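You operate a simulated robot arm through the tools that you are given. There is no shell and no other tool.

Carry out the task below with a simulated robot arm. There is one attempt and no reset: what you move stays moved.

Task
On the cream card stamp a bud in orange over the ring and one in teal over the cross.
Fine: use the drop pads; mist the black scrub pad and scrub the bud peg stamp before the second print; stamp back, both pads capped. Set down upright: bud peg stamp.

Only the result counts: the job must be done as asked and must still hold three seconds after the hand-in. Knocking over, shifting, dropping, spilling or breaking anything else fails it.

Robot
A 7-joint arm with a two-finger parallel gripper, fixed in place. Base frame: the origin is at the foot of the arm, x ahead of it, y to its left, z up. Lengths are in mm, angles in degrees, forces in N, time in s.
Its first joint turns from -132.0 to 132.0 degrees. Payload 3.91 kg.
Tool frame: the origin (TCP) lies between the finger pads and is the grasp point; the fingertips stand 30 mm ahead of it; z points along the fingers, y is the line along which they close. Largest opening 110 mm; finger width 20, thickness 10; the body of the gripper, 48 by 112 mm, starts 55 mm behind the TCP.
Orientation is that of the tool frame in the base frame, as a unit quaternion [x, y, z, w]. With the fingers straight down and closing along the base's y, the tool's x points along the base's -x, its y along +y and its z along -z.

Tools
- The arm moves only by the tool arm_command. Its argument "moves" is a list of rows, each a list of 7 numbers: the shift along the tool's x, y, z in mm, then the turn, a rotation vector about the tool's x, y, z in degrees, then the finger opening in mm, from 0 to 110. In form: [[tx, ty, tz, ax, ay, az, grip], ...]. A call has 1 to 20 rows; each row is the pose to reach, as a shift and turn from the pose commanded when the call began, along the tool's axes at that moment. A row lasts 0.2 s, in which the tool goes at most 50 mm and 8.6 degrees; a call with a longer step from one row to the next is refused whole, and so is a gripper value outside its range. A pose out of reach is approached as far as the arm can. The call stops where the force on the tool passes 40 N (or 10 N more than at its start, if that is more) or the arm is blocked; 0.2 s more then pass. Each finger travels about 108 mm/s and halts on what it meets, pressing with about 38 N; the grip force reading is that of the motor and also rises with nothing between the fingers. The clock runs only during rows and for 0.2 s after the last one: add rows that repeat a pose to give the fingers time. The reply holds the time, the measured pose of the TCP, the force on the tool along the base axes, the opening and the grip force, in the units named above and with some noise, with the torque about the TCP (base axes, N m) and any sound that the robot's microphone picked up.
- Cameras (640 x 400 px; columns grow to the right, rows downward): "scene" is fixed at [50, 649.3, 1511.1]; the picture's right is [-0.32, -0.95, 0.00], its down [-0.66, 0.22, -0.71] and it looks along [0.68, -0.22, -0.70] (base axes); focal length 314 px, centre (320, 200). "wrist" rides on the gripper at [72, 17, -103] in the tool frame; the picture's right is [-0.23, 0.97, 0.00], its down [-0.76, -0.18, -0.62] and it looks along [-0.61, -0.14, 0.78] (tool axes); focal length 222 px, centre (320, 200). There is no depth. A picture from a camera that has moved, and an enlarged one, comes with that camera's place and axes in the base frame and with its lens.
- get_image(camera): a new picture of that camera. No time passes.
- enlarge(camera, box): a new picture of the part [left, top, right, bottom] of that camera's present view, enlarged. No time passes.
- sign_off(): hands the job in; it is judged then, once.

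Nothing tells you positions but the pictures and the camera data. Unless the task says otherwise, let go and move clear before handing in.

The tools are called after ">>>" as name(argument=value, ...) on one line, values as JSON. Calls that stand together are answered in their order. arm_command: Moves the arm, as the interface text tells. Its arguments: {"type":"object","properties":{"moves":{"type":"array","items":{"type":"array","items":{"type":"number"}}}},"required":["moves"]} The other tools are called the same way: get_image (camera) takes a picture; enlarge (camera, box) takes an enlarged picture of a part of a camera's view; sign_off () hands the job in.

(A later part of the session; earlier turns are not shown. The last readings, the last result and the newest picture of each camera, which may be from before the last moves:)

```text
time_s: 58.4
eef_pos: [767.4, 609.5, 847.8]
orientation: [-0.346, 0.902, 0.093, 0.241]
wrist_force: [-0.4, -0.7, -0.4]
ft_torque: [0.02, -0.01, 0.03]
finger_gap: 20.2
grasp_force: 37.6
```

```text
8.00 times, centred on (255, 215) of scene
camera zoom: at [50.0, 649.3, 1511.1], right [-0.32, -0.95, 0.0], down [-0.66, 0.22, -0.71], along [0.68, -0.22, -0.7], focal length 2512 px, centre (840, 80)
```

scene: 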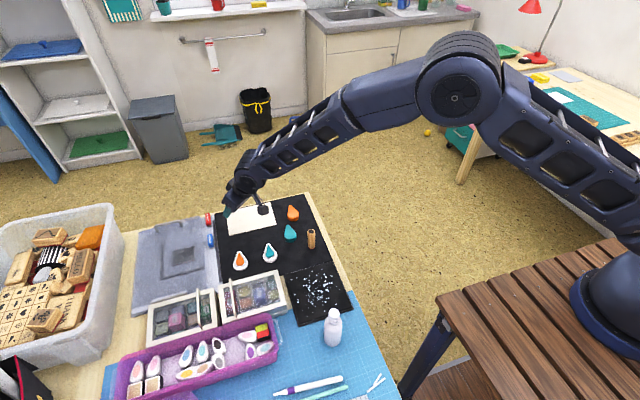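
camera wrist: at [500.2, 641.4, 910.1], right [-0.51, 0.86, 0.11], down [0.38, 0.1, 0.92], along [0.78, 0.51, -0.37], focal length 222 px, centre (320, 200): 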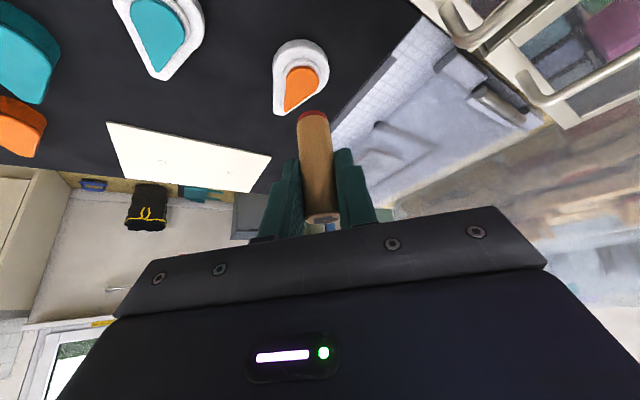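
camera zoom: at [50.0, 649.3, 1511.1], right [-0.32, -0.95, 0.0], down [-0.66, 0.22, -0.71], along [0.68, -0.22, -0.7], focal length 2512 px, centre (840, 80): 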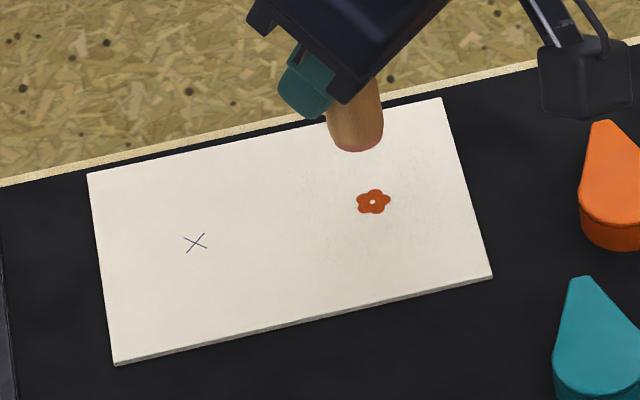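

A complete orange bud is printed exactly over the ring. Now I carry the stamp to hover above the misted scrub pad.

>>> arm_command(moves=[[34.9, 19.8, -20.1, 0, 0, 0, 14], [69.7, 39.6, -40.3, 0, 0, 0, 14], [104.6, 59.4, -60.4, 0, 0, 0, 14], [139.5, 79.2, -80.6, 0, 0, 0, 14], [174.4, 99, -100.7, 0, 0, 0, 14], [209.2, 118.8, -120.9, 0, 0, 0, 14], [244.1, 138.6, -141, 0, 0, 0, 14], [244.1, 138.6, -141, 0, 0, 0, 14], [244.1, 138.6, -141, 0, 0, 0, 14]])

>>> get_image(camera="wrist")

>>> enlarge(camera="scene", box=[250, 240, 370, 350])

```text
time_s: 60.4
eef_pos: [463.3, 521.1, 850.3]
orientation: [-0.347, 0.901, 0.093, 0.241]
wrist_force: [-0.2, -0.1, 0.4]
ft_torque: [-0.01, 0.0, -0.01]
finger_gap: 20.3
grasp_force: 37.8
```

```text
taken
camera wrist: at [366.1, 458.8, 904.0], right [-0.51, 0.86, 0.11], down [0.38, 0.1, 0.92], along [0.78, 0.51, -0.37], focal length 222 px, centre (320, 200)
```

wrist: 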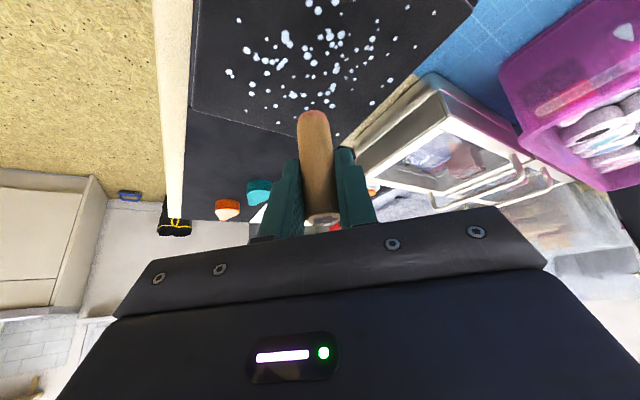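

```text
3.64 times, centred on (310, 295) of scene
camera zoom: at [50.0, 649.3, 1511.1], right [-0.32, -0.95, 0.0], down [-0.66, 0.22, -0.71], along [0.68, -0.22, -0.7], focal length 1142 px, centre (356, -146)
```

zoom: 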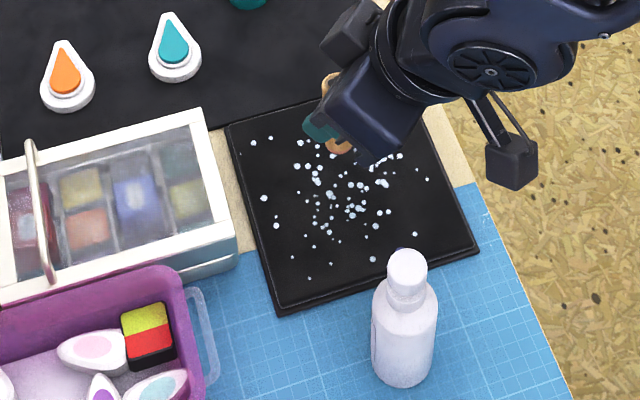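

The stamp hovers over the wet area. I'll shift slightly toward the densest droplets and lower toward contact.

>>> arm_command(moves=[[4.7, 7.5, -2.7, 0, 0, 0, 14], [11.7, 7.5, 9.4, 0, 0, 0, 14], [18.7, 7.5, 21.5, 0, 0, 0, 14], [18.7, 7.5, 21.5, 0, 0, 0, 14]])

>>> arm_command(moves=[[1, 0, 1.7, 0, 0, 0, 14], [2, 0, 3.5, 0, 0, 0, 14], [2, 0, 3.5, 0, 0, 0, 14]])

>>> enlarge(camera="wrist", box=[230, 0, 410, 160])

```text
time_s: 61.4
eef_pos: [454.9, 524.9, 821.1]
orientation: [-0.346, 0.902, 0.092, 0.241]
wrist_force: [-0.2, -0.1, 0.1]
ft_torque: [-0.02, 0.0, -0.02]
finger_gap: 20.4
grasp_force: 37.9
```

```text
time_s: 62.2
eef_pos: [455.2, 525.7, 816.0]
orientation: [-0.346, 0.902, 0.093, 0.242]
wrist_force: [-0.2, 0.2, -0.7]
ft_torque: [0.01, 0.02, -0.07]
finger_gap: 20.4
grasp_force: 38.2
```

```text
2.50 times, centred on (320, 80) of wrist
camera zoom: at [357.3, 462.6, 869.5], right [-0.51, 0.86, 0.11], down [0.38, 0.1, 0.92], along [0.78, 0.51, -0.37], focal length 555 px, centre (320, 500)
```

zoom: 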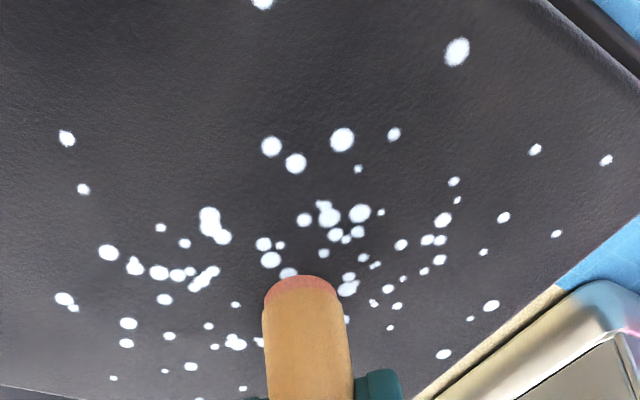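

>>> arm_command(moves=[[0.5, 0, 0.9, 0, 0, 0, 14], [1, 0, 1.7, 0, 0, 0, 14], [1, 0, 1.7, 0, 0, 0, 14]])

>>> arm_command(moves=[[0.5, 0, 0.9, 0, 0, 0, 14], [0.5, 0, 0.9, 0, 0, 0, 14]])

>>> arm_command(moves=[[0.5, 0, 0.9, 0, 0, 0, 14], [0.5, 0, 0.9, 0, 0, 0, 14]])

```text
time_s: 63.0
eef_pos: [455.5, 526.8, 814.8]
orientation: [-0.346, 0.902, 0.094, 0.242]
wrist_force: [-2.8, 1.8, 11.5]
ft_torque: [0.07, 0.13, 0.0]
finger_gap: 20.2
grasp_force: 37.9
```

```text
time_s: 63.6
eef_pos: [454.2, 525.2, 814.9]
orientation: [-0.345, 0.901, 0.094, 0.244]
wrist_force: [-0.7, 2.7, 27.2]
ft_torque: [0.21, -0.01, 0.03]
finger_gap: 20.4
grasp_force: 38.6
```

```text
time_s: 64.2
eef_pos: [456.3, 526.2, 813.6]
orientation: [-0.346, 0.901, 0.094, 0.243]
wrist_force: [1.0, 2.8, 37.8]
ft_torque: [0.22, -0.21, 0.02]
finger_gap: 20.4
grasp_force: 38.6
```

That pressed harder than I wanted, about 38 N, so I'll back off to a light pressure before scrubbing.

>>> arm_command(moves=[[-0.9, 0, -1.6, 0, 0, 0, 14], [-0.9, 0, -1.6, 0, 0, 0, 14]])

>>> enlarge(camera="wrist", box=[230, 0, 410, 160])

```text
time_s: 64.8
eef_pos: [453.8, 525.9, 813.8]
orientation: [-0.346, 0.902, 0.093, 0.241]
wrist_force: [2.6, 4.5, 15.3]
ft_torque: [0.28, -0.22, 0.01]
finger_gap: 20.5
grasp_force: 37.8
```

```text
2.50 times, centred on (320, 80) of wrist
camera zoom: at [357.7, 462.0, 866.5], right [-0.51, 0.86, 0.11], down [0.38, 0.1, 0.92], along [0.78, 0.51, -0.38], focal length 555 px, centre (320, 500)
```

zoom: 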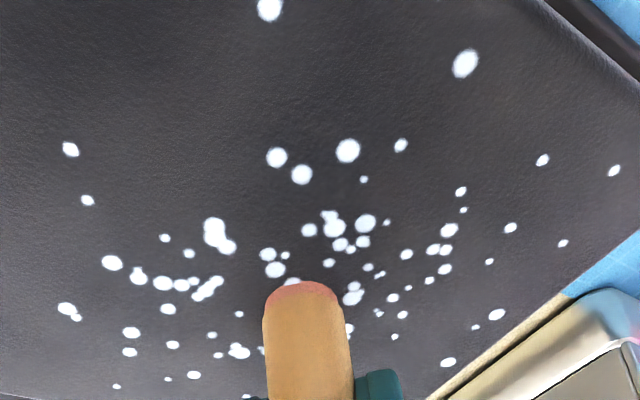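

Now the contact is about 15 N. I'll lighten it slightly and scrub back and forth along the direction the fingers close.

>>> arm_command(moves=[[-0.2, 6, -0.35, 0, 0, 0, 14], [-0.2, 14, -0.35, 0, 0, 0, 14], [-0.2, 22, -0.35, 0, 0, 0, 14], [-0.2, 14, -0.35, 0, 0, 0, 14], [-0.2, 6, -0.35, 0, 0, 0, 14], [-0.2, -4, -0.35, 0, 0, 0, 14], [-0.2, -14, -0.35, 0, 0, 0, 14], [-0.2, -22, -0.35, 0, 0, 0, 14], [-0.2, -14, -0.35, 0, 0, 0, 14], [-0.2, -4, -0.35, 0, 0, 0, 14], [-0.2, 6, -0.35, 0, 0, 0, 14], [-0.2, 14, -0.35, 0, 0, 0, 14], [-0.2, 22, -0.35, 0, 0, 0, 14], [-0.2, 14, -0.35, 0, 0, 0, 14], [-0.2, 6, -0.35, 0, 0, 0, 14], [-0.2, 0, -0.35, 0, 0, 0, 14]])

>>> enlarge(camera="wrist", box=[230, 0, 410, 160])

```text
time_s: 68.2
eef_pos: [455.8, 525.8, 814.4]
orientation: [-0.346, 0.902, 0.093, 0.242]
wrist_force: [-0.3, 0.1, 0.0]
ft_torque: [0.01, -0.04, 0.01]
finger_gap: 20.6
grasp_force: 37.5
```

```text
2.50 times, centred on (320, 80) of wrist
camera zoom: at [358.1, 461.6, 867.0], right [-0.51, 0.86, 0.11], down [0.38, 0.1, 0.92], along [0.78, 0.51, -0.37], focal length 555 px, centre (320, 500)
```

zoom: 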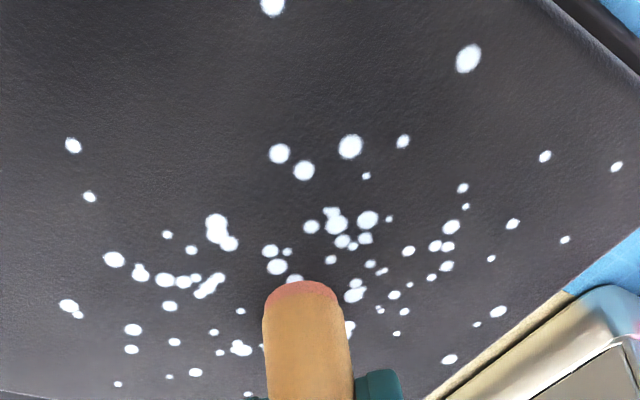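

Contact was lost during the strokes because the stamp slid up slightly in the grip. I'll bring it back down in small steps.

>>> arm_command(moves=[[0.3, 0, 0.5, 0, 0, 0, 14], [0.3, 0, 0.5, 0, 0, 0, 14]])

```text
time_s: 68.8
eef_pos: [454.7, 525.0, 814.6]
orientation: [-0.347, 0.902, 0.093, 0.241]
wrist_force: [0.9, -0.5, 0.2]
ft_torque: [-0.03, -0.03, 0.02]
finger_gap: 20.2
grasp_force: 37.8
```

>>> arm_command(moves=[[0.3, 0, 0.5, 0, 0, 0, 14], [0.3, 0, 0.5, 0, 0, 0, 14]])

```text
time_s: 69.4
eef_pos: [454.5, 526.3, 813.3]
orientation: [-0.346, 0.902, 0.092, 0.243]
wrist_force: [-1.0, -3.1, 13.3]
ft_torque: [-0.17, -0.03, -0.03]
finger_gap: 20.5
grasp_force: 38.1
```

>>> arm_command(moves=[[0, 7, 0, 0, 0, 0, 14], [0, 14, 0, 0, 0, 0, 14], [0, 21, 0, 0, 0, 0, 14], [0, 14, 0, 0, 0, 0, 14], [0, 7, 0, 0, 0, 0, 14], [0, 0, 0, 0, 0, 0, 14], [0, -7, 0, 0, 0, 0, 14], [0, -14, 0, 0, 0, 0, 14], [0, -21, 0, 0, 0, 0, 14], [0, -14, 0, 0, 0, 0, 14], [0, -7, 0, 0, 0, 0, 14], [0, 0, 0, 0, 0, 0, 14]])

>>> enlarge(camera="wrist", box=[230, 0, 410, 160])

>>> enlarge(camera="scene", box=[290, 260, 350, 300])

```text
time_s: 72.0
eef_pos: [455.0, 524.8, 813.6]
orientation: [-0.346, 0.902, 0.093, 0.241]
wrist_force: [1.4, -3.1, 6.8]
ft_torque: [-0.06, -0.13, -0.03]
finger_gap: 20.6
grasp_force: 38.2
```

```text
2.50 times, centred on (320, 80) of wrist
camera zoom: at [357.9, 462.0, 866.3], right [-0.51, 0.86, 0.11], down [0.38, 0.1, 0.92], along [0.78, 0.51, -0.37], focal length 555 px, centre (320, 500)
```

zoom: 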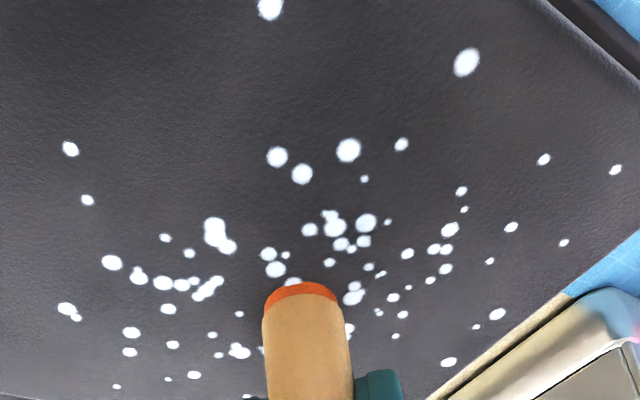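

```text
10.00 times, centred on (320, 280) of scene
camera zoom: at [50.0, 649.3, 1511.1], right [-0.32, -0.95, 0.0], down [-0.66, 0.22, -0.71], along [0.68, -0.22, -0.7], focal length 3140 px, centre (320, -600)
```

zoom: 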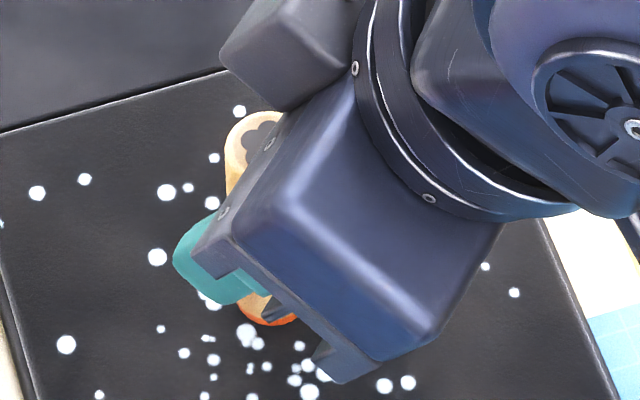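

The rubber still shows orange, so it needs more scrubbing. I'll keep going with contact maintained and watch the colour.

>>> arm_command(moves=[[0.1, 8, 0.2, 0, 0, 0, 14], [0.1, 16, 0.2, 0, 0, 0, 14], [0.1, 24, 0.2, 0, 0, 0, 14], [0.1, 16, 0.2, 0, 0, 0, 14], [0.1, 8, 0.2, 0, 0, 0, 14], [0.1, 0, 0.2, 0, 0, 0, 14], [0.1, -8, 0.2, 0, 0, 0, 14], [0.1, -16, 0.2, 0, 0, 0, 14], [0.1, -24, 0.2, 0, 0, 0, 14], [0.1, -16, 0.2, 0, 0, 0, 14], [0.1, -8, 0.2, 0, 0, 0, 14], [0.1, 0, 0.2, 0, 0, 0, 14], [0.1, 8, 0.2, 0, 0, 0, 14], [0.1, 16, 0.2, 0, 0, 0, 14], [0.1, 24, 0.2, 0, 0, 0, 14], [0.1, 16, 0.2, 0, 0, 0, 14], [0.1, 8, 0.2, 0, 0, 0, 14], [0.1, 0, 0.2, 0, 0, 0, 14]])

>>> enlarge(camera="wrist", box=[230, 0, 410, 160])

```text
time_s: 75.8
eef_pos: [455.9, 524.6, 813.6]
orientation: [-0.346, 0.902, 0.093, 0.241]
wrist_force: [0.1, -0.6, 0.2]
ft_torque: [-0.01, -0.01, 0.0]
finger_gap: 20.3
grasp_force: 37.9
```

```text
2.50 times, centred on (320, 80) of wrist
camera zoom: at [358.6, 461.1, 866.6], right [-0.51, 0.85, 0.11], down [0.38, 0.1, 0.92], along [0.78, 0.51, -0.37], focal length 555 px, centre (320, 500)
```

zoom: 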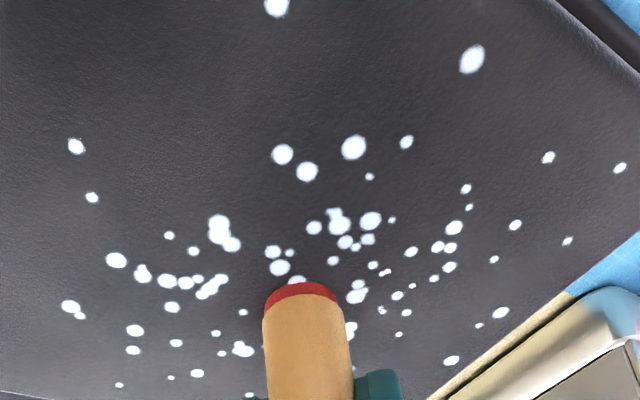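

The rubber now looks its original dark red, so it seems clean. I'll lift and take a close look before going to the teal pad.

>>> arm_command(moves=[[-5, 0, -8.7, 0, 0, 0, 14], [-20, 0, -34.6, 0, 0, 0, 14], [-20, 0, -34.6, 0, 0, 0, 14]])

>>> enlarge(camera="wrist", box=[285, 90, 355, 150])

>>> enlarge(camera="scene", box=[290, 250, 350, 300])

```text
time_s: 76.6
eef_pos: [454.9, 525.6, 853.7]
orientation: [-0.346, 0.902, 0.093, 0.242]
wrist_force: [0.1, 0.5, -0.2]
ft_torque: [0.03, 0.01, 0.04]
finger_gap: 20.4
grasp_force: 38.1
```

```text
6.67 times, centred on (320, 120) of wrist
camera zoom: at [357.5, 462.4, 906.2], right [-0.51, 0.86, 0.11], down [0.38, 0.1, 0.92], along [0.78, 0.51, -0.37], focal length 1481 px, centre (320, 733)
```

zoom: 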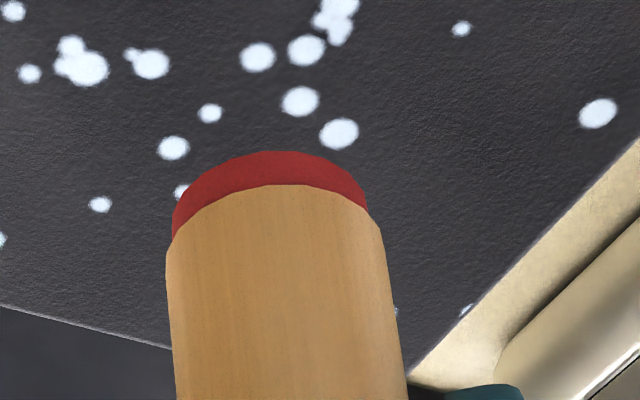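

```text
8.00 times, centred on (320, 275) of scene
camera zoom: at [50.0, 649.3, 1511.1], right [-0.32, -0.95, 0.0], down [-0.66, 0.22, -0.71], along [0.68, -0.22, -0.7], focal length 2512 px, centre (320, -400)
```

zoom: 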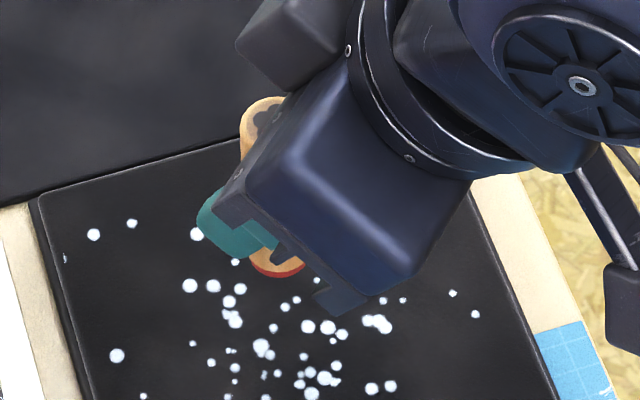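

The rubber is clean and dark red again. I'll carry the stamp to hover over the teal felt.

>>> arm_command(moves=[[-35.8, -6.5, 20.7, 0, 0, 0, 14], [-71.6, -13, 41.4, 0, 0, 0, 14], [-107.4, -19.5, 62, 0, 0, 0, 14], [-143.2, -26, 82.7, 0, 0, 0, 14], [-143.2, -26, 82.7, 0, 0, 0, 14], [-143.2, -26, 82.7, 0, 0, 0, 14]])

>>> enlarge(camera="wrist", box=[250, 30, 390, 150])

>>> enlarge(camera="scene", box=[252, 235, 292, 270])

```text
time_s: 78.0
eef_pos: [595.8, 616.0, 854.1]
orientation: [-0.346, 0.902, 0.093, 0.241]
wrist_force: [0.0, 0.1, -0.4]
ft_torque: [0.01, -0.03, 0.01]
finger_gap: 20.4
grasp_force: 38.2
```

```text
3.33 times, centred on (320, 90) of wrist
camera zoom: at [498.4, 552.8, 906.4], right [-0.51, 0.86, 0.11], down [0.38, 0.1, 0.92], along [0.78, 0.51, -0.37], focal length 740 px, centre (320, 567)
```

zoom: 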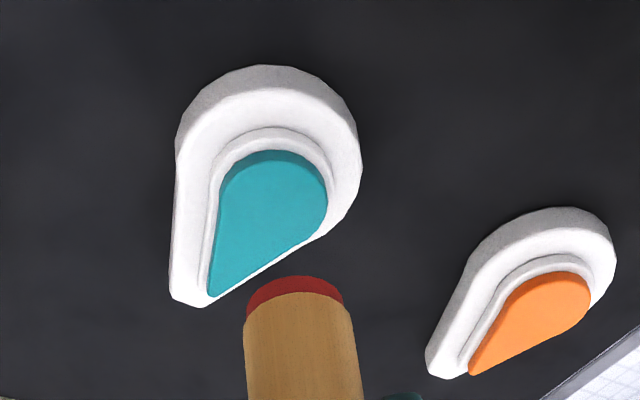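

```text
11.43 times, centred on (272, 252) of scene
camera zoom: at [50.0, 649.3, 1511.1], right [-0.32, -0.95, 0.0], down [-0.66, 0.22, -0.71], along [0.68, -0.22, -0.7], focal length 3588 px, centre (869, -400)
```

zoom: 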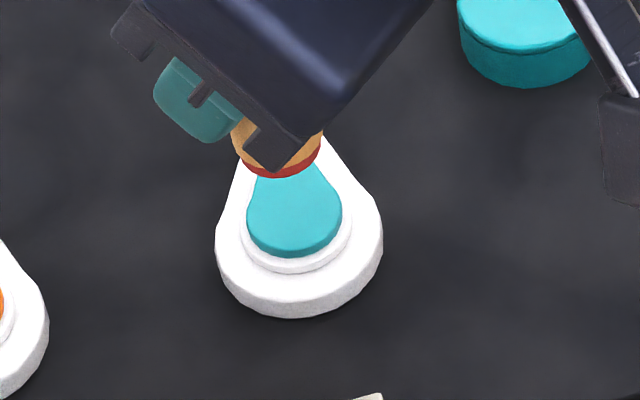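

The correction needed is small, about 1 mm radially and 1.8 mm sideways. I'll apply it, go down to just above the felt, and check.

>>> arm_command(moves=[[-0.9, -1.8, 0.5, 0, 0, 0, 14], [5.6, -1.8, 11.8, 0, 0, 0, 14], [12.1, -1.8, 23, 0, 0, 0, 14], [12.1, -1.8, 23, 0, 0, 0, 14]])

>>> enlarge(camera="wrist", box=[250, 30, 390, 150])

>>> enlarge(camera="scene", box=[252, 235, 292, 270])

```text
time_s: 79.0
eef_pos: [597.5, 616.6, 827.2]
orientation: [-0.346, 0.902, 0.093, 0.242]
wrist_force: [-0.3, -0.5, 0.7]
ft_torque: [0.01, 0.05, 0.01]
finger_gap: 20.3
grasp_force: 37.9
```

```text
3.33 times, centred on (320, 90) of wrist
camera zoom: at [500.6, 552.6, 879.9], right [-0.51, 0.86, 0.11], down [0.38, 0.1, 0.92], along [0.78, 0.51, -0.37], focal length 740 px, centre (320, 567)
```

zoom: 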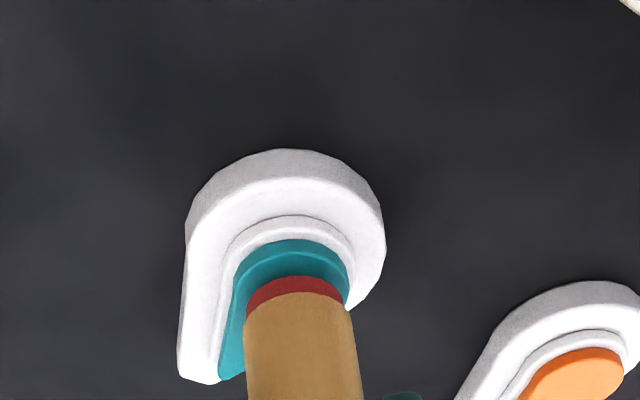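

```text
11.43 times, centred on (272, 252) of scene
camera zoom: at [50.0, 649.3, 1511.1], right [-0.32, -0.95, 0.0], down [-0.66, 0.22, -0.71], along [0.68, -0.22, -0.7], focal length 3588 px, centre (869, -400)
```

zoom: 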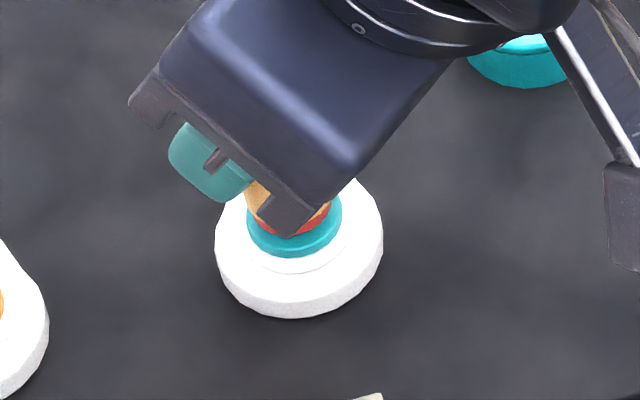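

>>> arm_command(moves=[[0.4, -0.8, -0.3, 0, 0, 0, 14], [2.2, -0.8, 2.8, 0, 0, 0, 14], [2.2, -0.8, 2.8, 0, 0, 0, 14]])

```text
time_s: 79.8
eef_pos: [598.8, 615.2, 824.4]
orientation: [-0.346, 0.902, 0.092, 0.241]
wrist_force: [0.6, -0.2, 0.0]
ft_torque: [-0.02, -0.03, 0.03]
finger_gap: 20.7
grasp_force: 38.2
```

>>> arm_command(moves=[[0.4, 0, 0.7, 0, 0, 0, 14], [0.4, 0, 0.7, 0, 0, 0, 14]])

```text
time_s: 80.4
eef_pos: [596.6, 616.0, 823.7]
orientation: [-0.346, 0.902, 0.092, 0.241]
wrist_force: [0.5, -0.2, -0.2]
ft_torque: [0.02, 0.04, 0.01]
finger_gap: 20.4
grasp_force: 37.7
```

>>> arm_command(moves=[[0.4, 0, 0.7, 0, 0, 0, 14], [0.4, 0, 0.7, 0, 0, 0, 14]])

>>> enlarge(camera="wrist", box=[250, 30, 390, 150])

```text
time_s: 81.0
eef_pos: [597.6, 615.4, 822.9]
orientation: [-0.347, 0.901, 0.094, 0.242]
wrist_force: [-0.3, 0.8, 9.8]
ft_torque: [0.1, -0.01, 0.03]
finger_gap: 20.2
grasp_force: 37.6
```

```text
3.33 times, centred on (320, 90) of wrist
camera zoom: at [500.4, 551.8, 875.8], right [-0.51, 0.86, 0.11], down [0.38, 0.1, 0.92], along [0.78, 0.51, -0.37], focal length 740 px, centre (320, 567)
```

zoom: 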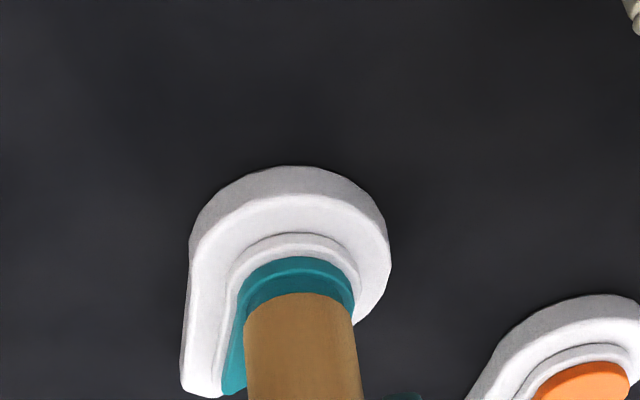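

The stamp is inked teal at about 10 N. I'll lift it and carry it to hover over the cross.

>>> arm_command(moves=[[-5, 0, -8.7, 0, 0, 0, 14], [-21, 0, -36.4, 0, 0, 0, 14], [-57.8, -16.2, -15.2, 0, 0, 0, 14], [-94.5, -32.4, 6, 0, 0, 0, 14], [-131.3, -48.7, 27.3, 0, 0, 0, 14], [-168, -64.9, 48.5, 0, 0, 0, 14], [-160.5, -64.9, 61.5, 0, 0, 0, 14], [-160.5, -64.9, 61.5, 0, 0, 0, 14], [-160.5, -64.9, 61.5, 0, 0, 0, 14]])

>>> enlarge(camera="wrist", box=[220, 0, 420, 160])

>>> enlarge(camera="scene", box=[215, 190, 295, 240])

```text
time_s: 83.0
eef_pos: [767.2, 682.5, 850.1]
orientation: [-0.346, 0.902, 0.093, 0.242]
wrist_force: [0.4, 0.8, -1.3]
ft_torque: [-0.02, 0.0, -0.02]
finger_gap: 20.5
grasp_force: 37.8
```

```text
2.50 times, centred on (320, 80) of wrist
camera zoom: at [669.6, 618.6, 902.3], right [-0.51, 0.86, 0.11], down [0.38, 0.1, 0.92], along [0.78, 0.51, -0.37], focal length 555 px, centre (320, 500)
```

zoom: 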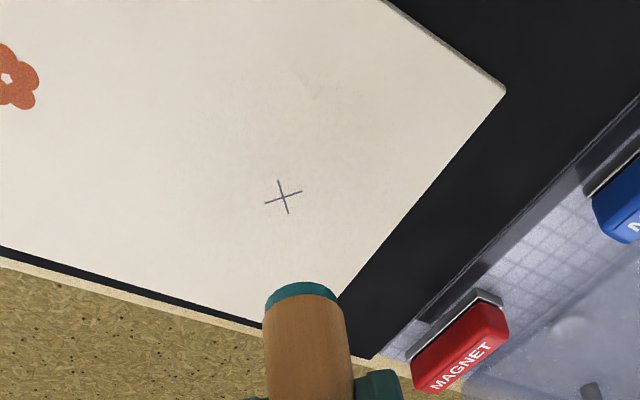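

```text
8.00 times, centred on (255, 215) of scene
camera zoom: at [50.0, 649.3, 1511.1], right [-0.32, -0.95, 0.0], down [-0.66, 0.22, -0.71], along [0.68, -0.22, -0.7], focal length 2512 px, centre (840, 80)
```

zoom: 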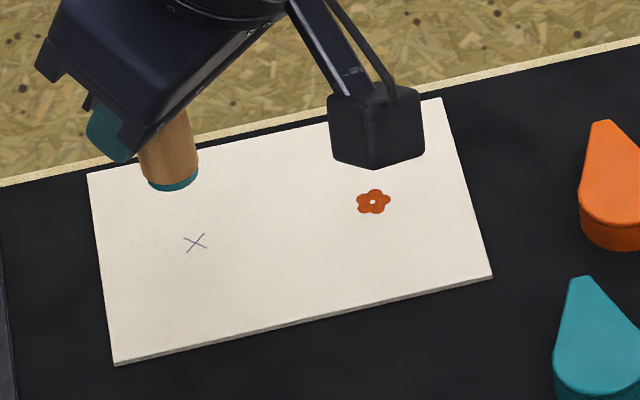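

The cross is close to where the ring sat relative to the gripper. I'll make a small correction and go down to about 7 mm above the card for the final check.

>>> arm_command(moves=[[-0.6, -1.4, 0.4, 0, 0, 0, 14], [8.2, -1.4, 15.5, 0, 0, 0, 14], [16.9, -1.4, 30.7, 0, 0, 0, 14], [16.9, -1.4, 30.7, 0, 0, 0, 14], [16.9, -1.4, 30.7, 0, 0, 0, 14]])

>>> enlarge(camera="wrist", box=[250, 30, 390, 150])

>>> enlarge(camera="scene", box=[220, 202, 268, 232])

```text
time_s: 84.2
eef_pos: [768.9, 680.1, 814.0]
orientation: [-0.346, 0.902, 0.093, 0.242]
wrist_force: [-0.2, -0.3, -0.1]
ft_torque: [0.01, 0.02, 0.0]
finger_gap: 20.5
grasp_force: 37.8
```

```text
3.33 times, centred on (320, 90) of wrist
camera zoom: at [672.8, 617.1, 866.7], right [-0.51, 0.86, 0.11], down [0.38, 0.1, 0.92], along [0.78, 0.51, -0.37], focal length 740 px, centre (320, 567)
```

zoom: 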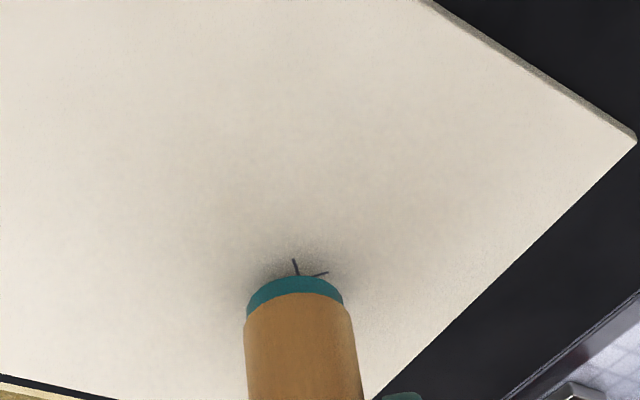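

```text
13.33 times, centred on (244, 217) of scene
camera zoom: at [50.0, 649.3, 1511.1], right [-0.32, -0.95, 0.0], down [-0.66, 0.22, -0.71], along [0.68, -0.22, -0.7], focal length 4186 px, centre (1333, -27)
```

zoom: 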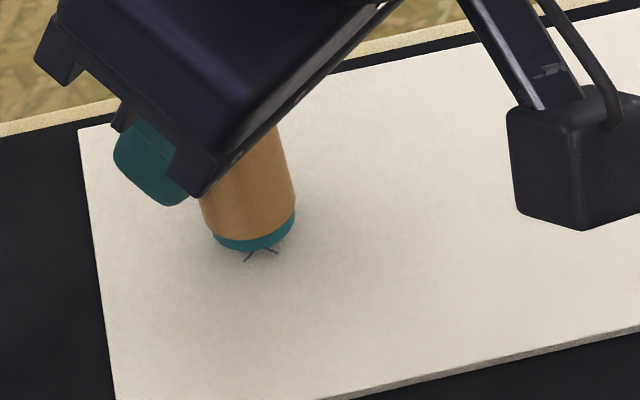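

Now that the arm has settled, both views say to go back about 1.7 mm radially and 1.5 mm sideways. I'll apply that and check once more.

>>> arm_command(moves=[[1.5, 1.5, -0.85, 0, 0, 0, 14], [1.5, 1.5, -0.85, 0, 0, 0, 14], [1.5, 1.5, -0.85, 0, 0, 0, 14], [1.5, 1.5, -0.85, 0, 0, 0, 14]])

>>> enlarge(camera="wrist", box=[250, 30, 390, 150])

>>> enlarge(camera="scene", box=[220, 202, 268, 232])

```text
time_s: 85.2
eef_pos: [766.9, 680.6, 813.2]
orientation: [-0.347, 0.902, 0.093, 0.241]
wrist_force: [0.3, 0.4, -0.5]
ft_torque: [-0.01, -0.04, 0.02]
finger_gap: 20.3
grasp_force: 38.5
```

```text
3.33 times, centred on (320, 90) of wrist
camera zoom: at [670.2, 617.1, 866.7], right [-0.51, 0.86, 0.11], down [0.38, 0.1, 0.92], along [0.78, 0.51, -0.37], focal length 740 px, centre (320, 567)
```

zoom: 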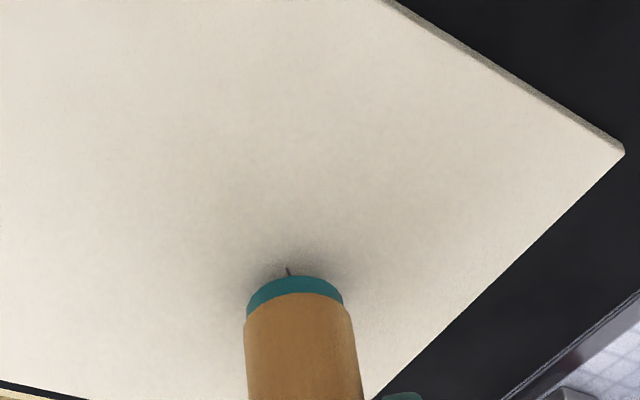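

```text
13.33 times, centred on (244, 217) of scene
camera zoom: at [50.0, 649.3, 1511.1], right [-0.32, -0.95, 0.0], down [-0.66, 0.22, -0.71], along [0.68, -0.22, -0.7], focal length 4186 px, centre (1333, -27)
```

zoom: 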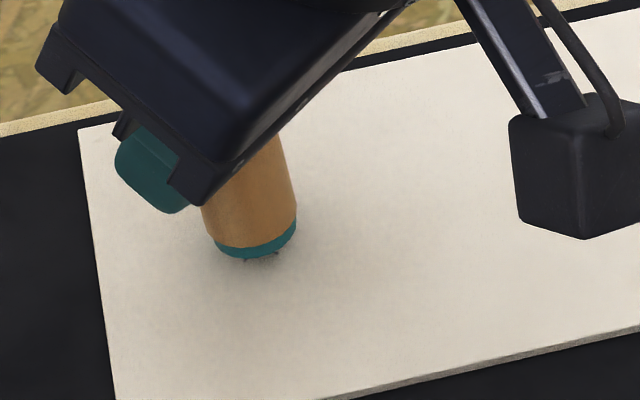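

Both views agree to within about 0.5 mm. I'll press down onto the cross.

>>> arm_command(moves=[[1.5, 0, 2.6, 0, 0, 0, 14], [3, 0, 5.2, 0, 0, 0, 14], [3.4, 0, 5.8, 0, 0, 0, 14], [3.4, 0, 5.8, 0, 0, 0, 14]])

```text
time_s: 86.2
eef_pos: [767.7, 680.5, 807.6]
orientation: [-0.346, 0.902, 0.093, 0.243]
wrist_force: [-0.3, -1.0, 5.6]
ft_torque: [-0.03, -0.03, 0.0]
finger_gap: 20.0
grasp_force: 37.9
```

>>> arm_command(moves=[[0.25, 0, 0.43, 0, 0, 0, 14], [0.25, 0, 0.43, 0, 0, 0, 14]])

```text
time_s: 86.8
eef_pos: [766.7, 680.2, 807.0]
orientation: [-0.346, 0.901, 0.094, 0.243]
wrist_force: [0.4, -0.6, 9.8]
ft_torque: [0.03, -0.05, -0.02]
finger_gap: 20.4
grasp_force: 37.7
```

About 10 N on the card, matching the first print. I'll lift and inspect.

>>> arm_command(moves=[[-2, 0, -3.5, 0, 0, 0, 14], [-5, 0, -8.7, 0, 0, 0, 14], [-22, 0, -38.1, 0, 0, 0, 14], [-22, 0, -38.1, 0, 0, 0, 14]])

>>> enlarge(camera="wrist", box=[160, 0, 420, 160])

>>> enlarge(camera="scene", box=[215, 190, 295, 240])

```text
time_s: 87.8
eef_pos: [766.5, 679.7, 850.7]
orientation: [-0.346, 0.902, 0.093, 0.242]
wrist_force: [-0.1, -0.4, -0.5]
ft_torque: [0.0, 0.01, -0.02]
finger_gap: 20.4
grasp_force: 38.0
```

```text
2.46 times, centred on (290, 80) of wrist
camera zoom: at [669.1, 615.8, 903.8], right [-0.51, 0.86, 0.11], down [0.38, 0.1, 0.92], along [0.78, 0.51, -0.37], focal length 547 px, centre (394, 495)
```

zoom: 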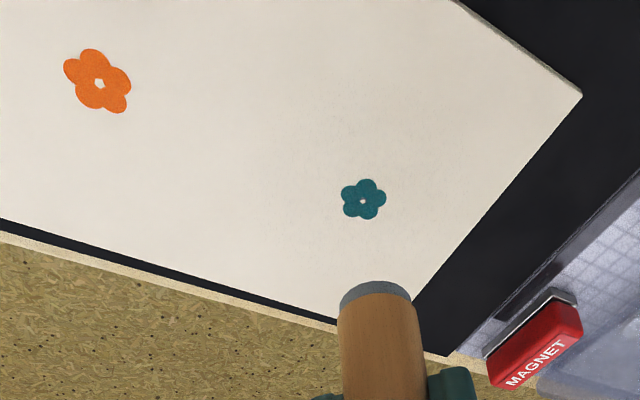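

```text
8.00 times, centred on (255, 215) of scene
camera zoom: at [50.0, 649.3, 1511.1], right [-0.32, -0.95, 0.0], down [-0.66, 0.22, -0.71], along [0.68, -0.22, -0.7], focal length 2512 px, centre (840, 80)
```

zoom: 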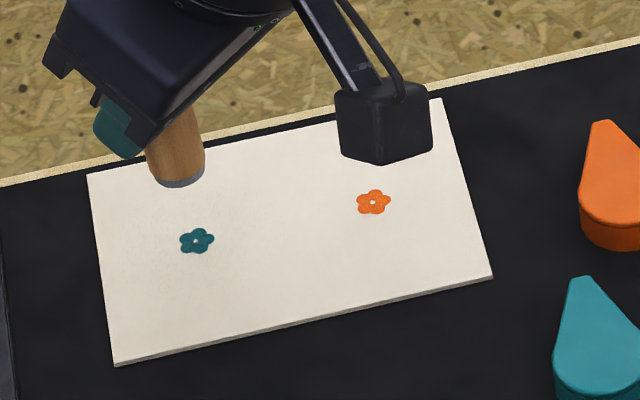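

Both prints are in place: orange over the ring and teal over the cross. Now I take the stamp back to its spot.

>>> arm_command(moves=[[36.4, -4.1, -21, 0, 0, 0, 14], [72.8, -8.3, -42, 0, 0, 0, 14], [109.2, -12.4, -63, 0, 0, 0, 14], [145.6, -16.5, -84.1, 0, 0, 0, 14], [182, -20.7, -105.1, 0, 0, 0, 14], [218.4, -24.8, -126.1, 0, 0, 0, 14], [218.4, -24.8, -126.1, 0, 0, 0, 14], [227.2, -24.8, -110.9, 0, 0, 0, 14], [236, -24.8, -95.7, 0, 0, 0, 14], [236, -24.8, -95.7, 0, 0, 0, 14], [236, -24.8, -95.7, 0, 0, 0, 14]])

>>> get_image(camera="wrist")

>>> enlarge(camera="scene", box=[280, 200, 340, 260])

```text
time_s: 90.2
eef_pos: [594.7, 492.6, 816.9]
orientation: [-0.346, 0.902, 0.093, 0.242]
wrist_force: [0.1, 0.4, 0.3]
ft_torque: [-0.02, 0.0, 0.02]
finger_gap: 20.6
grasp_force: 37.9
```

```text
taken
camera wrist: at [498.1, 429.2, 869.5], right [-0.51, 0.86, 0.11], down [0.38, 0.1, 0.92], along [0.78, 0.51, -0.37], focal length 222 px, centre (320, 200)
```

wrist: 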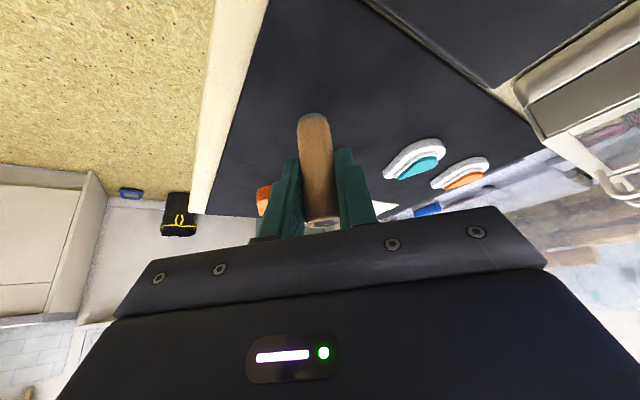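

```text
6.67 times, centred on (310, 230) of scene
camera zoom: at [50.0, 649.3, 1511.1], right [-0.32, -0.95, 0.0], down [-0.66, 0.22, -0.71], along [0.68, -0.22, -0.7], focal length 2093 px, centre (387, 0)
```

zoom: 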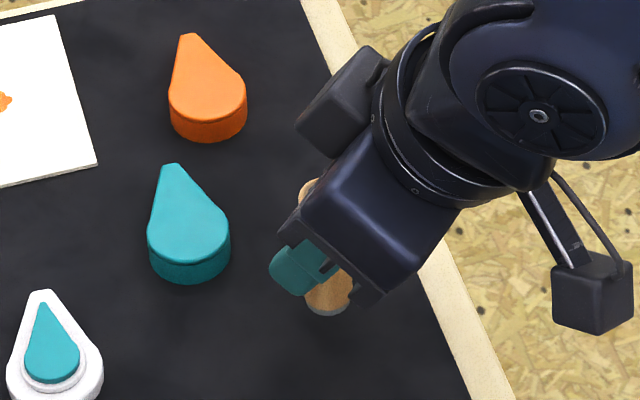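

>>> arm_command(moves=[[2, 0, 3.5, 0, 0, 0, 14], [4, 0, 6.9, 0, 0, 0, 14], [4, 0, 6.9, 0, 0, 0, 14]])

>>> arm_command(moves=[[0.4, 0, 0.7, 0, 0, 0, 14], [0.4, 0, 0.7, 0, 0, 0, 14]])

```text
time_s: 91.0
eef_pos: [596.4, 492.4, 808.5]
orientation: [-0.347, 0.902, 0.093, 0.241]
wrist_force: [-0.2, 0.1, -1.7]
ft_torque: [0.06, 0.03, -0.02]
finger_gap: 20.5
grasp_force: 38.1
```

```text
time_s: 91.6
eef_pos: [595.7, 492.3, 807.3]
orientation: [-0.346, 0.902, 0.093, 0.242]
wrist_force: [0.0, 0.0, -1.0]
ft_torque: [-0.02, 0.0, -0.02]
finger_gap: 20.5
grasp_force: 38.2
```

>>> arm_command(moves=[[0.4, 0, 0.7, 0, 0, 0, 14], [0.4, 0, 0.7, 0, 0, 0, 14]])

```text
time_s: 92.2
eef_pos: [597.0, 492.6, 806.4]
orientation: [-0.346, 0.902, 0.092, 0.241]
wrist_force: [-0.1, -0.1, -0.4]
ft_torque: [-0.02, 0.01, 0.02]
finger_gap: 20.1
grasp_force: 38.0
```

>>> arm_command(moves=[[0.3, 0, 0.52, 0, 0, 0, 14], [0.3, 0, 0.52, 0, 0, 0, 14]])

```text
time_s: 92.8
eef_pos: [595.1, 492.9, 805.3]
orientation: [-0.346, 0.902, 0.093, 0.241]
wrist_force: [0.1, -0.8, 0.1]
ft_torque: [0.0, -0.02, 0.04]
finger_gap: 20.3
grasp_force: 37.8
```

>>> arm_command(moves=[[0.3, 0, 0.52, 0, 0, 0, 14], [0.3, 0, 0.52, 0, 0, 0, 14]])

```text
time_s: 93.4
eef_pos: [596.0, 492.6, 805.7]
orientation: [-0.346, 0.901, 0.093, 0.243]
wrist_force: [0.9, 0.3, 2.3]
ft_torque: [0.03, -0.06, -0.02]
finger_gap: 20.5
grasp_force: 37.7
```

The stamp touches the mat at about 2 N. I'll press a touch more so it sits flat, then open the fingers evenly.

>>> arm_command(moves=[[0.1, 0, 0.17, 0, 0, 0, 14], [0.1, 0, 0.17, 0, 0, 0, 18], [0.1, 0, 0.17, 0, 0, 0, 22], [0.1, 0, 0.17, 0, 0, 0, 27], [0.1, 0, 0.17, 0, 0, 0, 36], [0.1, 0, 0.17, 0, 0, 0, 50], [0.1, 0, 0.17, 0, 0, 0, 60], [0.1, 0, 0.17, 0, 0, 0, 60]])

>>> enlarge(camera="wrist", box=[220, 60, 420, 220])

```text
time_s: 95.2
eef_pos: [595.9, 493.0, 806.1]
orientation: [-0.346, 0.902, 0.093, 0.242]
wrist_force: [0.0, 0.4, -0.5]
ft_torque: [-0.02, 0.02, -0.02]
finger_gap: 60.0
grasp_force: 0.0
```

```text
2.50 times, centred on (320, 140) of wrist
camera zoom: at [498.5, 428.8, 857.9], right [-0.51, 0.86, 0.11], down [0.38, 0.1, 0.92], along [0.78, 0.51, -0.37], focal length 555 px, centre (320, 350)
```

zoom: 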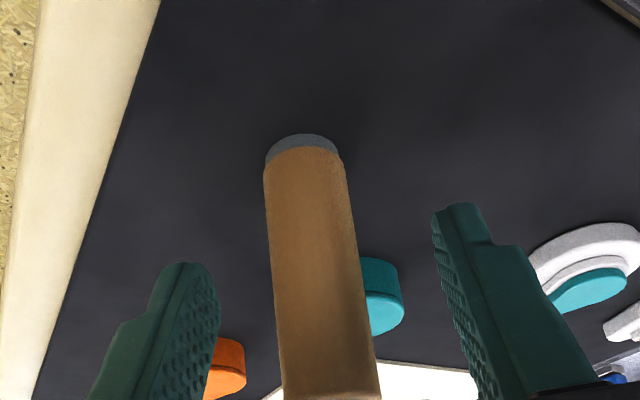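

The stamp is standing on its own. I'll back straight up.

>>> arm_command(moves=[[-10, 0, -17.3, 0, 0, 0, 60], [-25, 0, -43.3, 0, 0, 0, 60], [-45, 0, -77.9, 0, 0, 0, 60], [-60, 0, -103.9, 0, 0, 0, 60], [-60, 0, -103.9, 0, 0, 0, 60]])

>>> enlarge(camera="scene", box=[290, 220, 350, 260])

>>> enlarge(camera="wrist", box=[220, 0, 420, 120])

```text
time_s: 96.4
eef_pos: [597.0, 492.3, 925.9]
orientation: [-0.346, 0.902, 0.092, 0.242]
wrist_force: [-0.3, 0.5, -0.5]
ft_torque: [-0.04, -0.01, -0.01]
finger_gap: 59.8
grasp_force: 0.1
```

```text
10.00 times, centred on (320, 240) of scene
camera zoom: at [50.0, 649.3, 1511.1], right [-0.32, -0.95, 0.0], down [-0.66, 0.22, -0.71], along [0.68, -0.22, -0.7], focal length 3140 px, centre (320, -200)
```

zoom: 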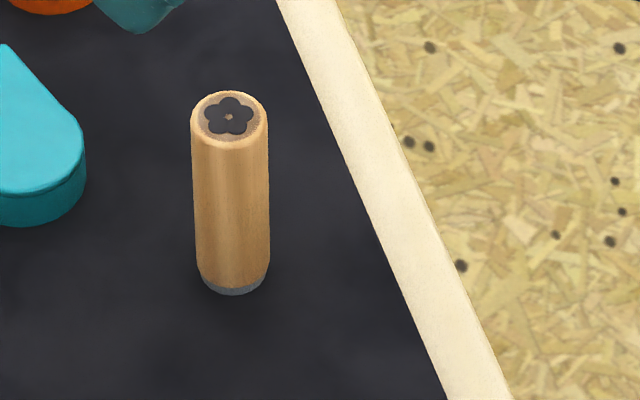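

```text
3.20 times, centred on (320, 60) of wrist
camera zoom: at [499.2, 428.2, 978.3], right [-0.51, 0.86, 0.11], down [0.38, 0.1, 0.92], along [0.78, 0.51, -0.37], focal length 711 px, centre (320, 648)
```

zoom: 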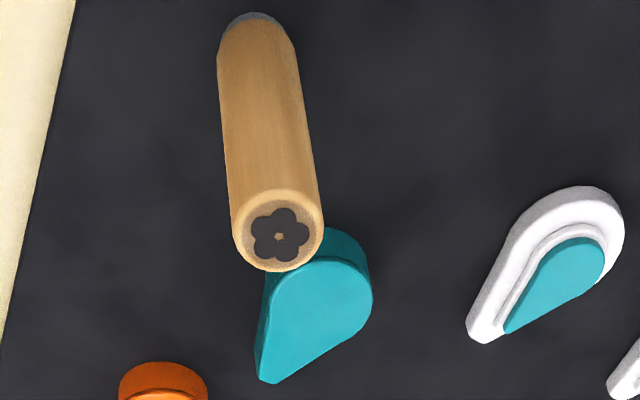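

The stamp is back upright at its original spot. Next come the caps: I'll untilt the tool, then turn it to line up with the teal cap and hover above it.

>>> arm_command(moves=[[0, 0, 0, 0, 7.5, 0, 60], [0, 0, 0, 0, 15, 0, 60], [0, 0, 0, 0, 22.5, 0, 60], [0, 0, 0, 0, 30, 0, 60], [0, 0, 0, 0, 30, 0, 60]])

>>> arm_command(moves=[[-10.7, 0.5, 0, 0, 0, 7, 60], [-21.5, 0.9, 0, 0, 0, 14, 60], [-32.2, 1.4, 10, 0, 0, 21, 60], [-42.9, 1.8, 30, 0, 0, 28, 60], [-53.6, 2.3, 50, 0, 0, 35, 60], [-64.4, 2.7, 70, 0, 0, 42, 60], [-75.1, 3.2, 84.6, 0, 0, 49.3, 60], [-75.1, 3.2, 84.6, 0, 0, 49.3, 60], [-75.1, 3.2, 84.6, 0, 0, 49.3, 60]])

>>> enlarge(camera="wrist", box=[220, 80, 420, 230])

>>> enlarge(camera="scene", box=[220, 200, 320, 275])

```text
time_s: 97.6
eef_pos: [597.1, 493.7, 924.3]
orientation: [-0.358, 0.934, 0.0, 0.0]
wrist_force: [0.1, -0.6, 0.3]
ft_torque: [0.0, 0.0, 0.05]
finger_gap: 60.0
grasp_force: 0.1
```

```text
time_s: 99.6
eef_pos: [648.8, 545.3, 840.9]
orientation: [0.064, 0.998, 0.0, 0.0]
wrist_force: [0.6, 0.9, 1.5]
ft_torque: [-0.01, 0.03, 0.02]
finger_gap: 59.7
grasp_force: 0.0
```

```text
2.67 times, centred on (320, 155) of wrist
camera zoom: at [578.2, 571.6, 943.7], right [0.35, 0.94, 0.0], down [0.73, -0.27, 0.62], along [0.58, -0.22, -0.78], focal length 592 px, centre (320, 320)
```

zoom: 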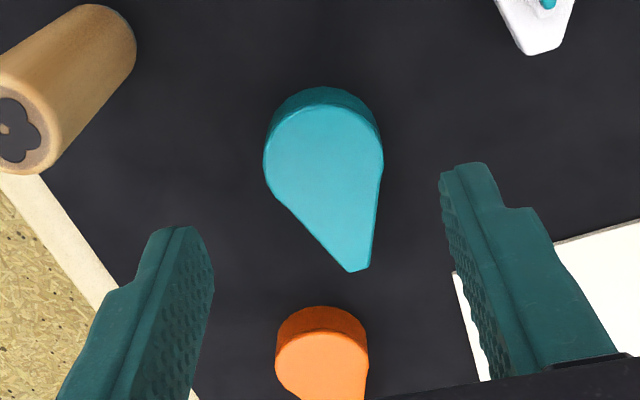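

```text
5.33 times, centred on (270, 238) of scene
camera zoom: at [50.0, 649.3, 1511.1], right [-0.32, -0.95, 0.0], down [-0.66, 0.22, -0.71], along [0.68, -0.22, -0.7], focal length 1674 px, centre (587, 0)
```

zoom: 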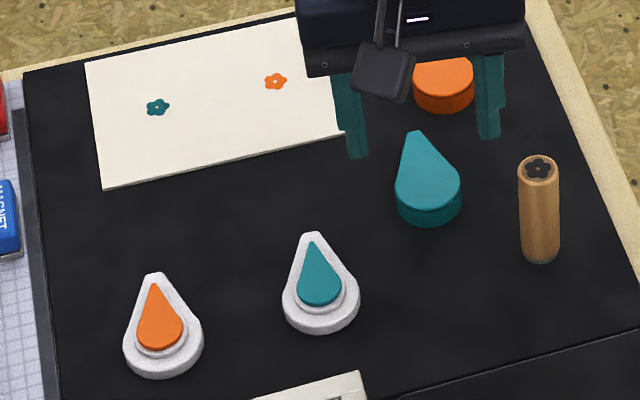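

The cap is about 1 mm off centre. I'll shift and go down around it, then check before closing.

>>> arm_command(moves=[[0, 0.8, 25, 0, 0, 0, 60], [0, 0.8, 49.5, 0, 0, 0, 60], [0, 0.8, 49.5, 0, 0, 0, 60], [0, 0.8, 49.5, 0, 0, 0, 60]])

>>> enlarge(camera="wrist", box=[240, 90, 400, 230])

```text
time_s: 100.6
eef_pos: [647.6, 546.5, 790.2]
orientation: [0.064, 0.998, 0.001, 0.0]
wrist_force: [0.1, -0.4, 0.2]
ft_torque: [-0.01, 0.01, 0.01]
finger_gap: 60.1
grasp_force: 0.1
```

```text
2.86 times, centred on (320, 160) of wrist
camera zoom: at [577.4, 572.7, 893.0], right [0.35, 0.94, 0.0], down [0.73, -0.27, 0.62], along [0.58, -0.22, -0.78], focal length 635 px, centre (320, 314)
```

zoom: 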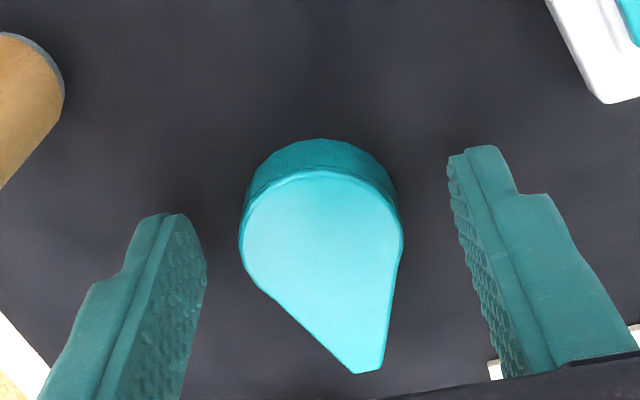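

The sideways alignment is good, but the tool is about 2 mm short along the cap axis compared with the first grip. I'll correct that so the grip matches, then close.

>>> arm_command(moves=[[-1.9, 0, 0, 0, 0, 0, 60], [-1.9, 0, 0, 0, 0, 0, 60], [-1.9, 0, 0, 0, 0, 0, 60]])

>>> enlarge(camera="wrist", box=[240, 90, 400, 230])

```text
time_s: 101.4
eef_pos: [650.3, 545.9, 790.3]
orientation: [0.063, 0.998, 0.0, 0.0]
wrist_force: [0.6, -0.8, 0.9]
ft_torque: [0.01, 0.04, -0.04]
finger_gap: 60.0
grasp_force: 0.1
```

```text
2.86 times, centred on (320, 160) of wrist
camera zoom: at [579.8, 572.4, 893.6], right [0.35, 0.94, 0.0], down [0.73, -0.27, 0.62], along [0.58, -0.22, -0.78], focal length 635 px, centre (320, 314)
```

zoom: 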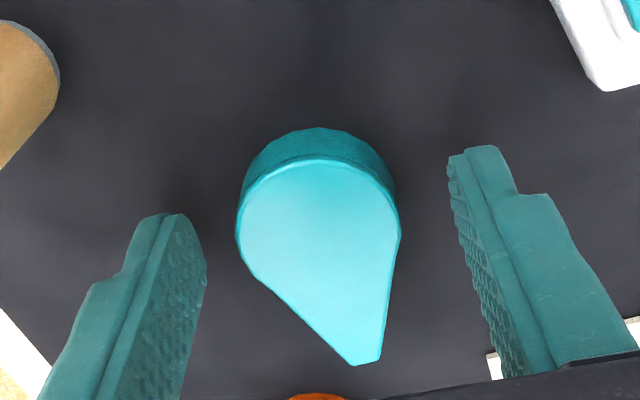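

Now it matches the original grip, so I'll close and lift the teal cap.

>>> arm_command(moves=[[0, -0.5, 0, 0, 0, 0, 50], [0, -0.5, 0, 0, 0, 0, 42], [0, -0.5, 0, 0, 0, 0, 38], [0, -0.5, 0, 0, 0, 0, 30], [0, -0.5, 0, 0, 0, 0, 30]])

>>> enlarge(camera="wrist", box=[240, 90, 400, 230])

```text
time_s: 102.6
eef_pos: [650.3, 544.6, 791.0]
orientation: [0.064, 0.998, 0.0, 0.0]
wrist_force: [0.4, -0.2, 0.2]
ft_torque: [-0.02, -0.03, 0.02]
finger_gap: 35.7
grasp_force: 38.1
```

```text
2.86 times, centred on (320, 160) of wrist
camera zoom: at [580.2, 571.7, 893.8], right [0.35, 0.94, 0.0], down [0.73, -0.27, 0.62], along [0.58, -0.22, -0.78], focal length 635 px, centre (320, 314)
```

zoom: 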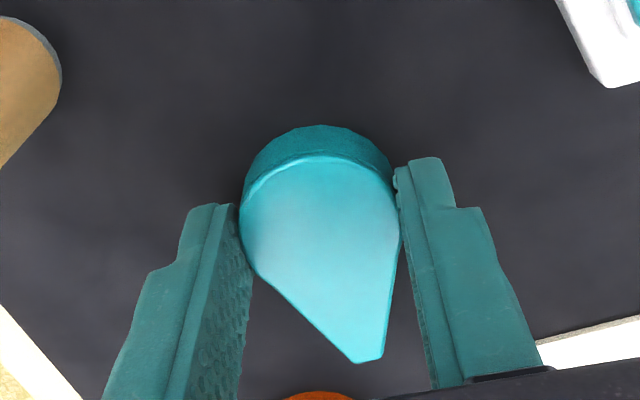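

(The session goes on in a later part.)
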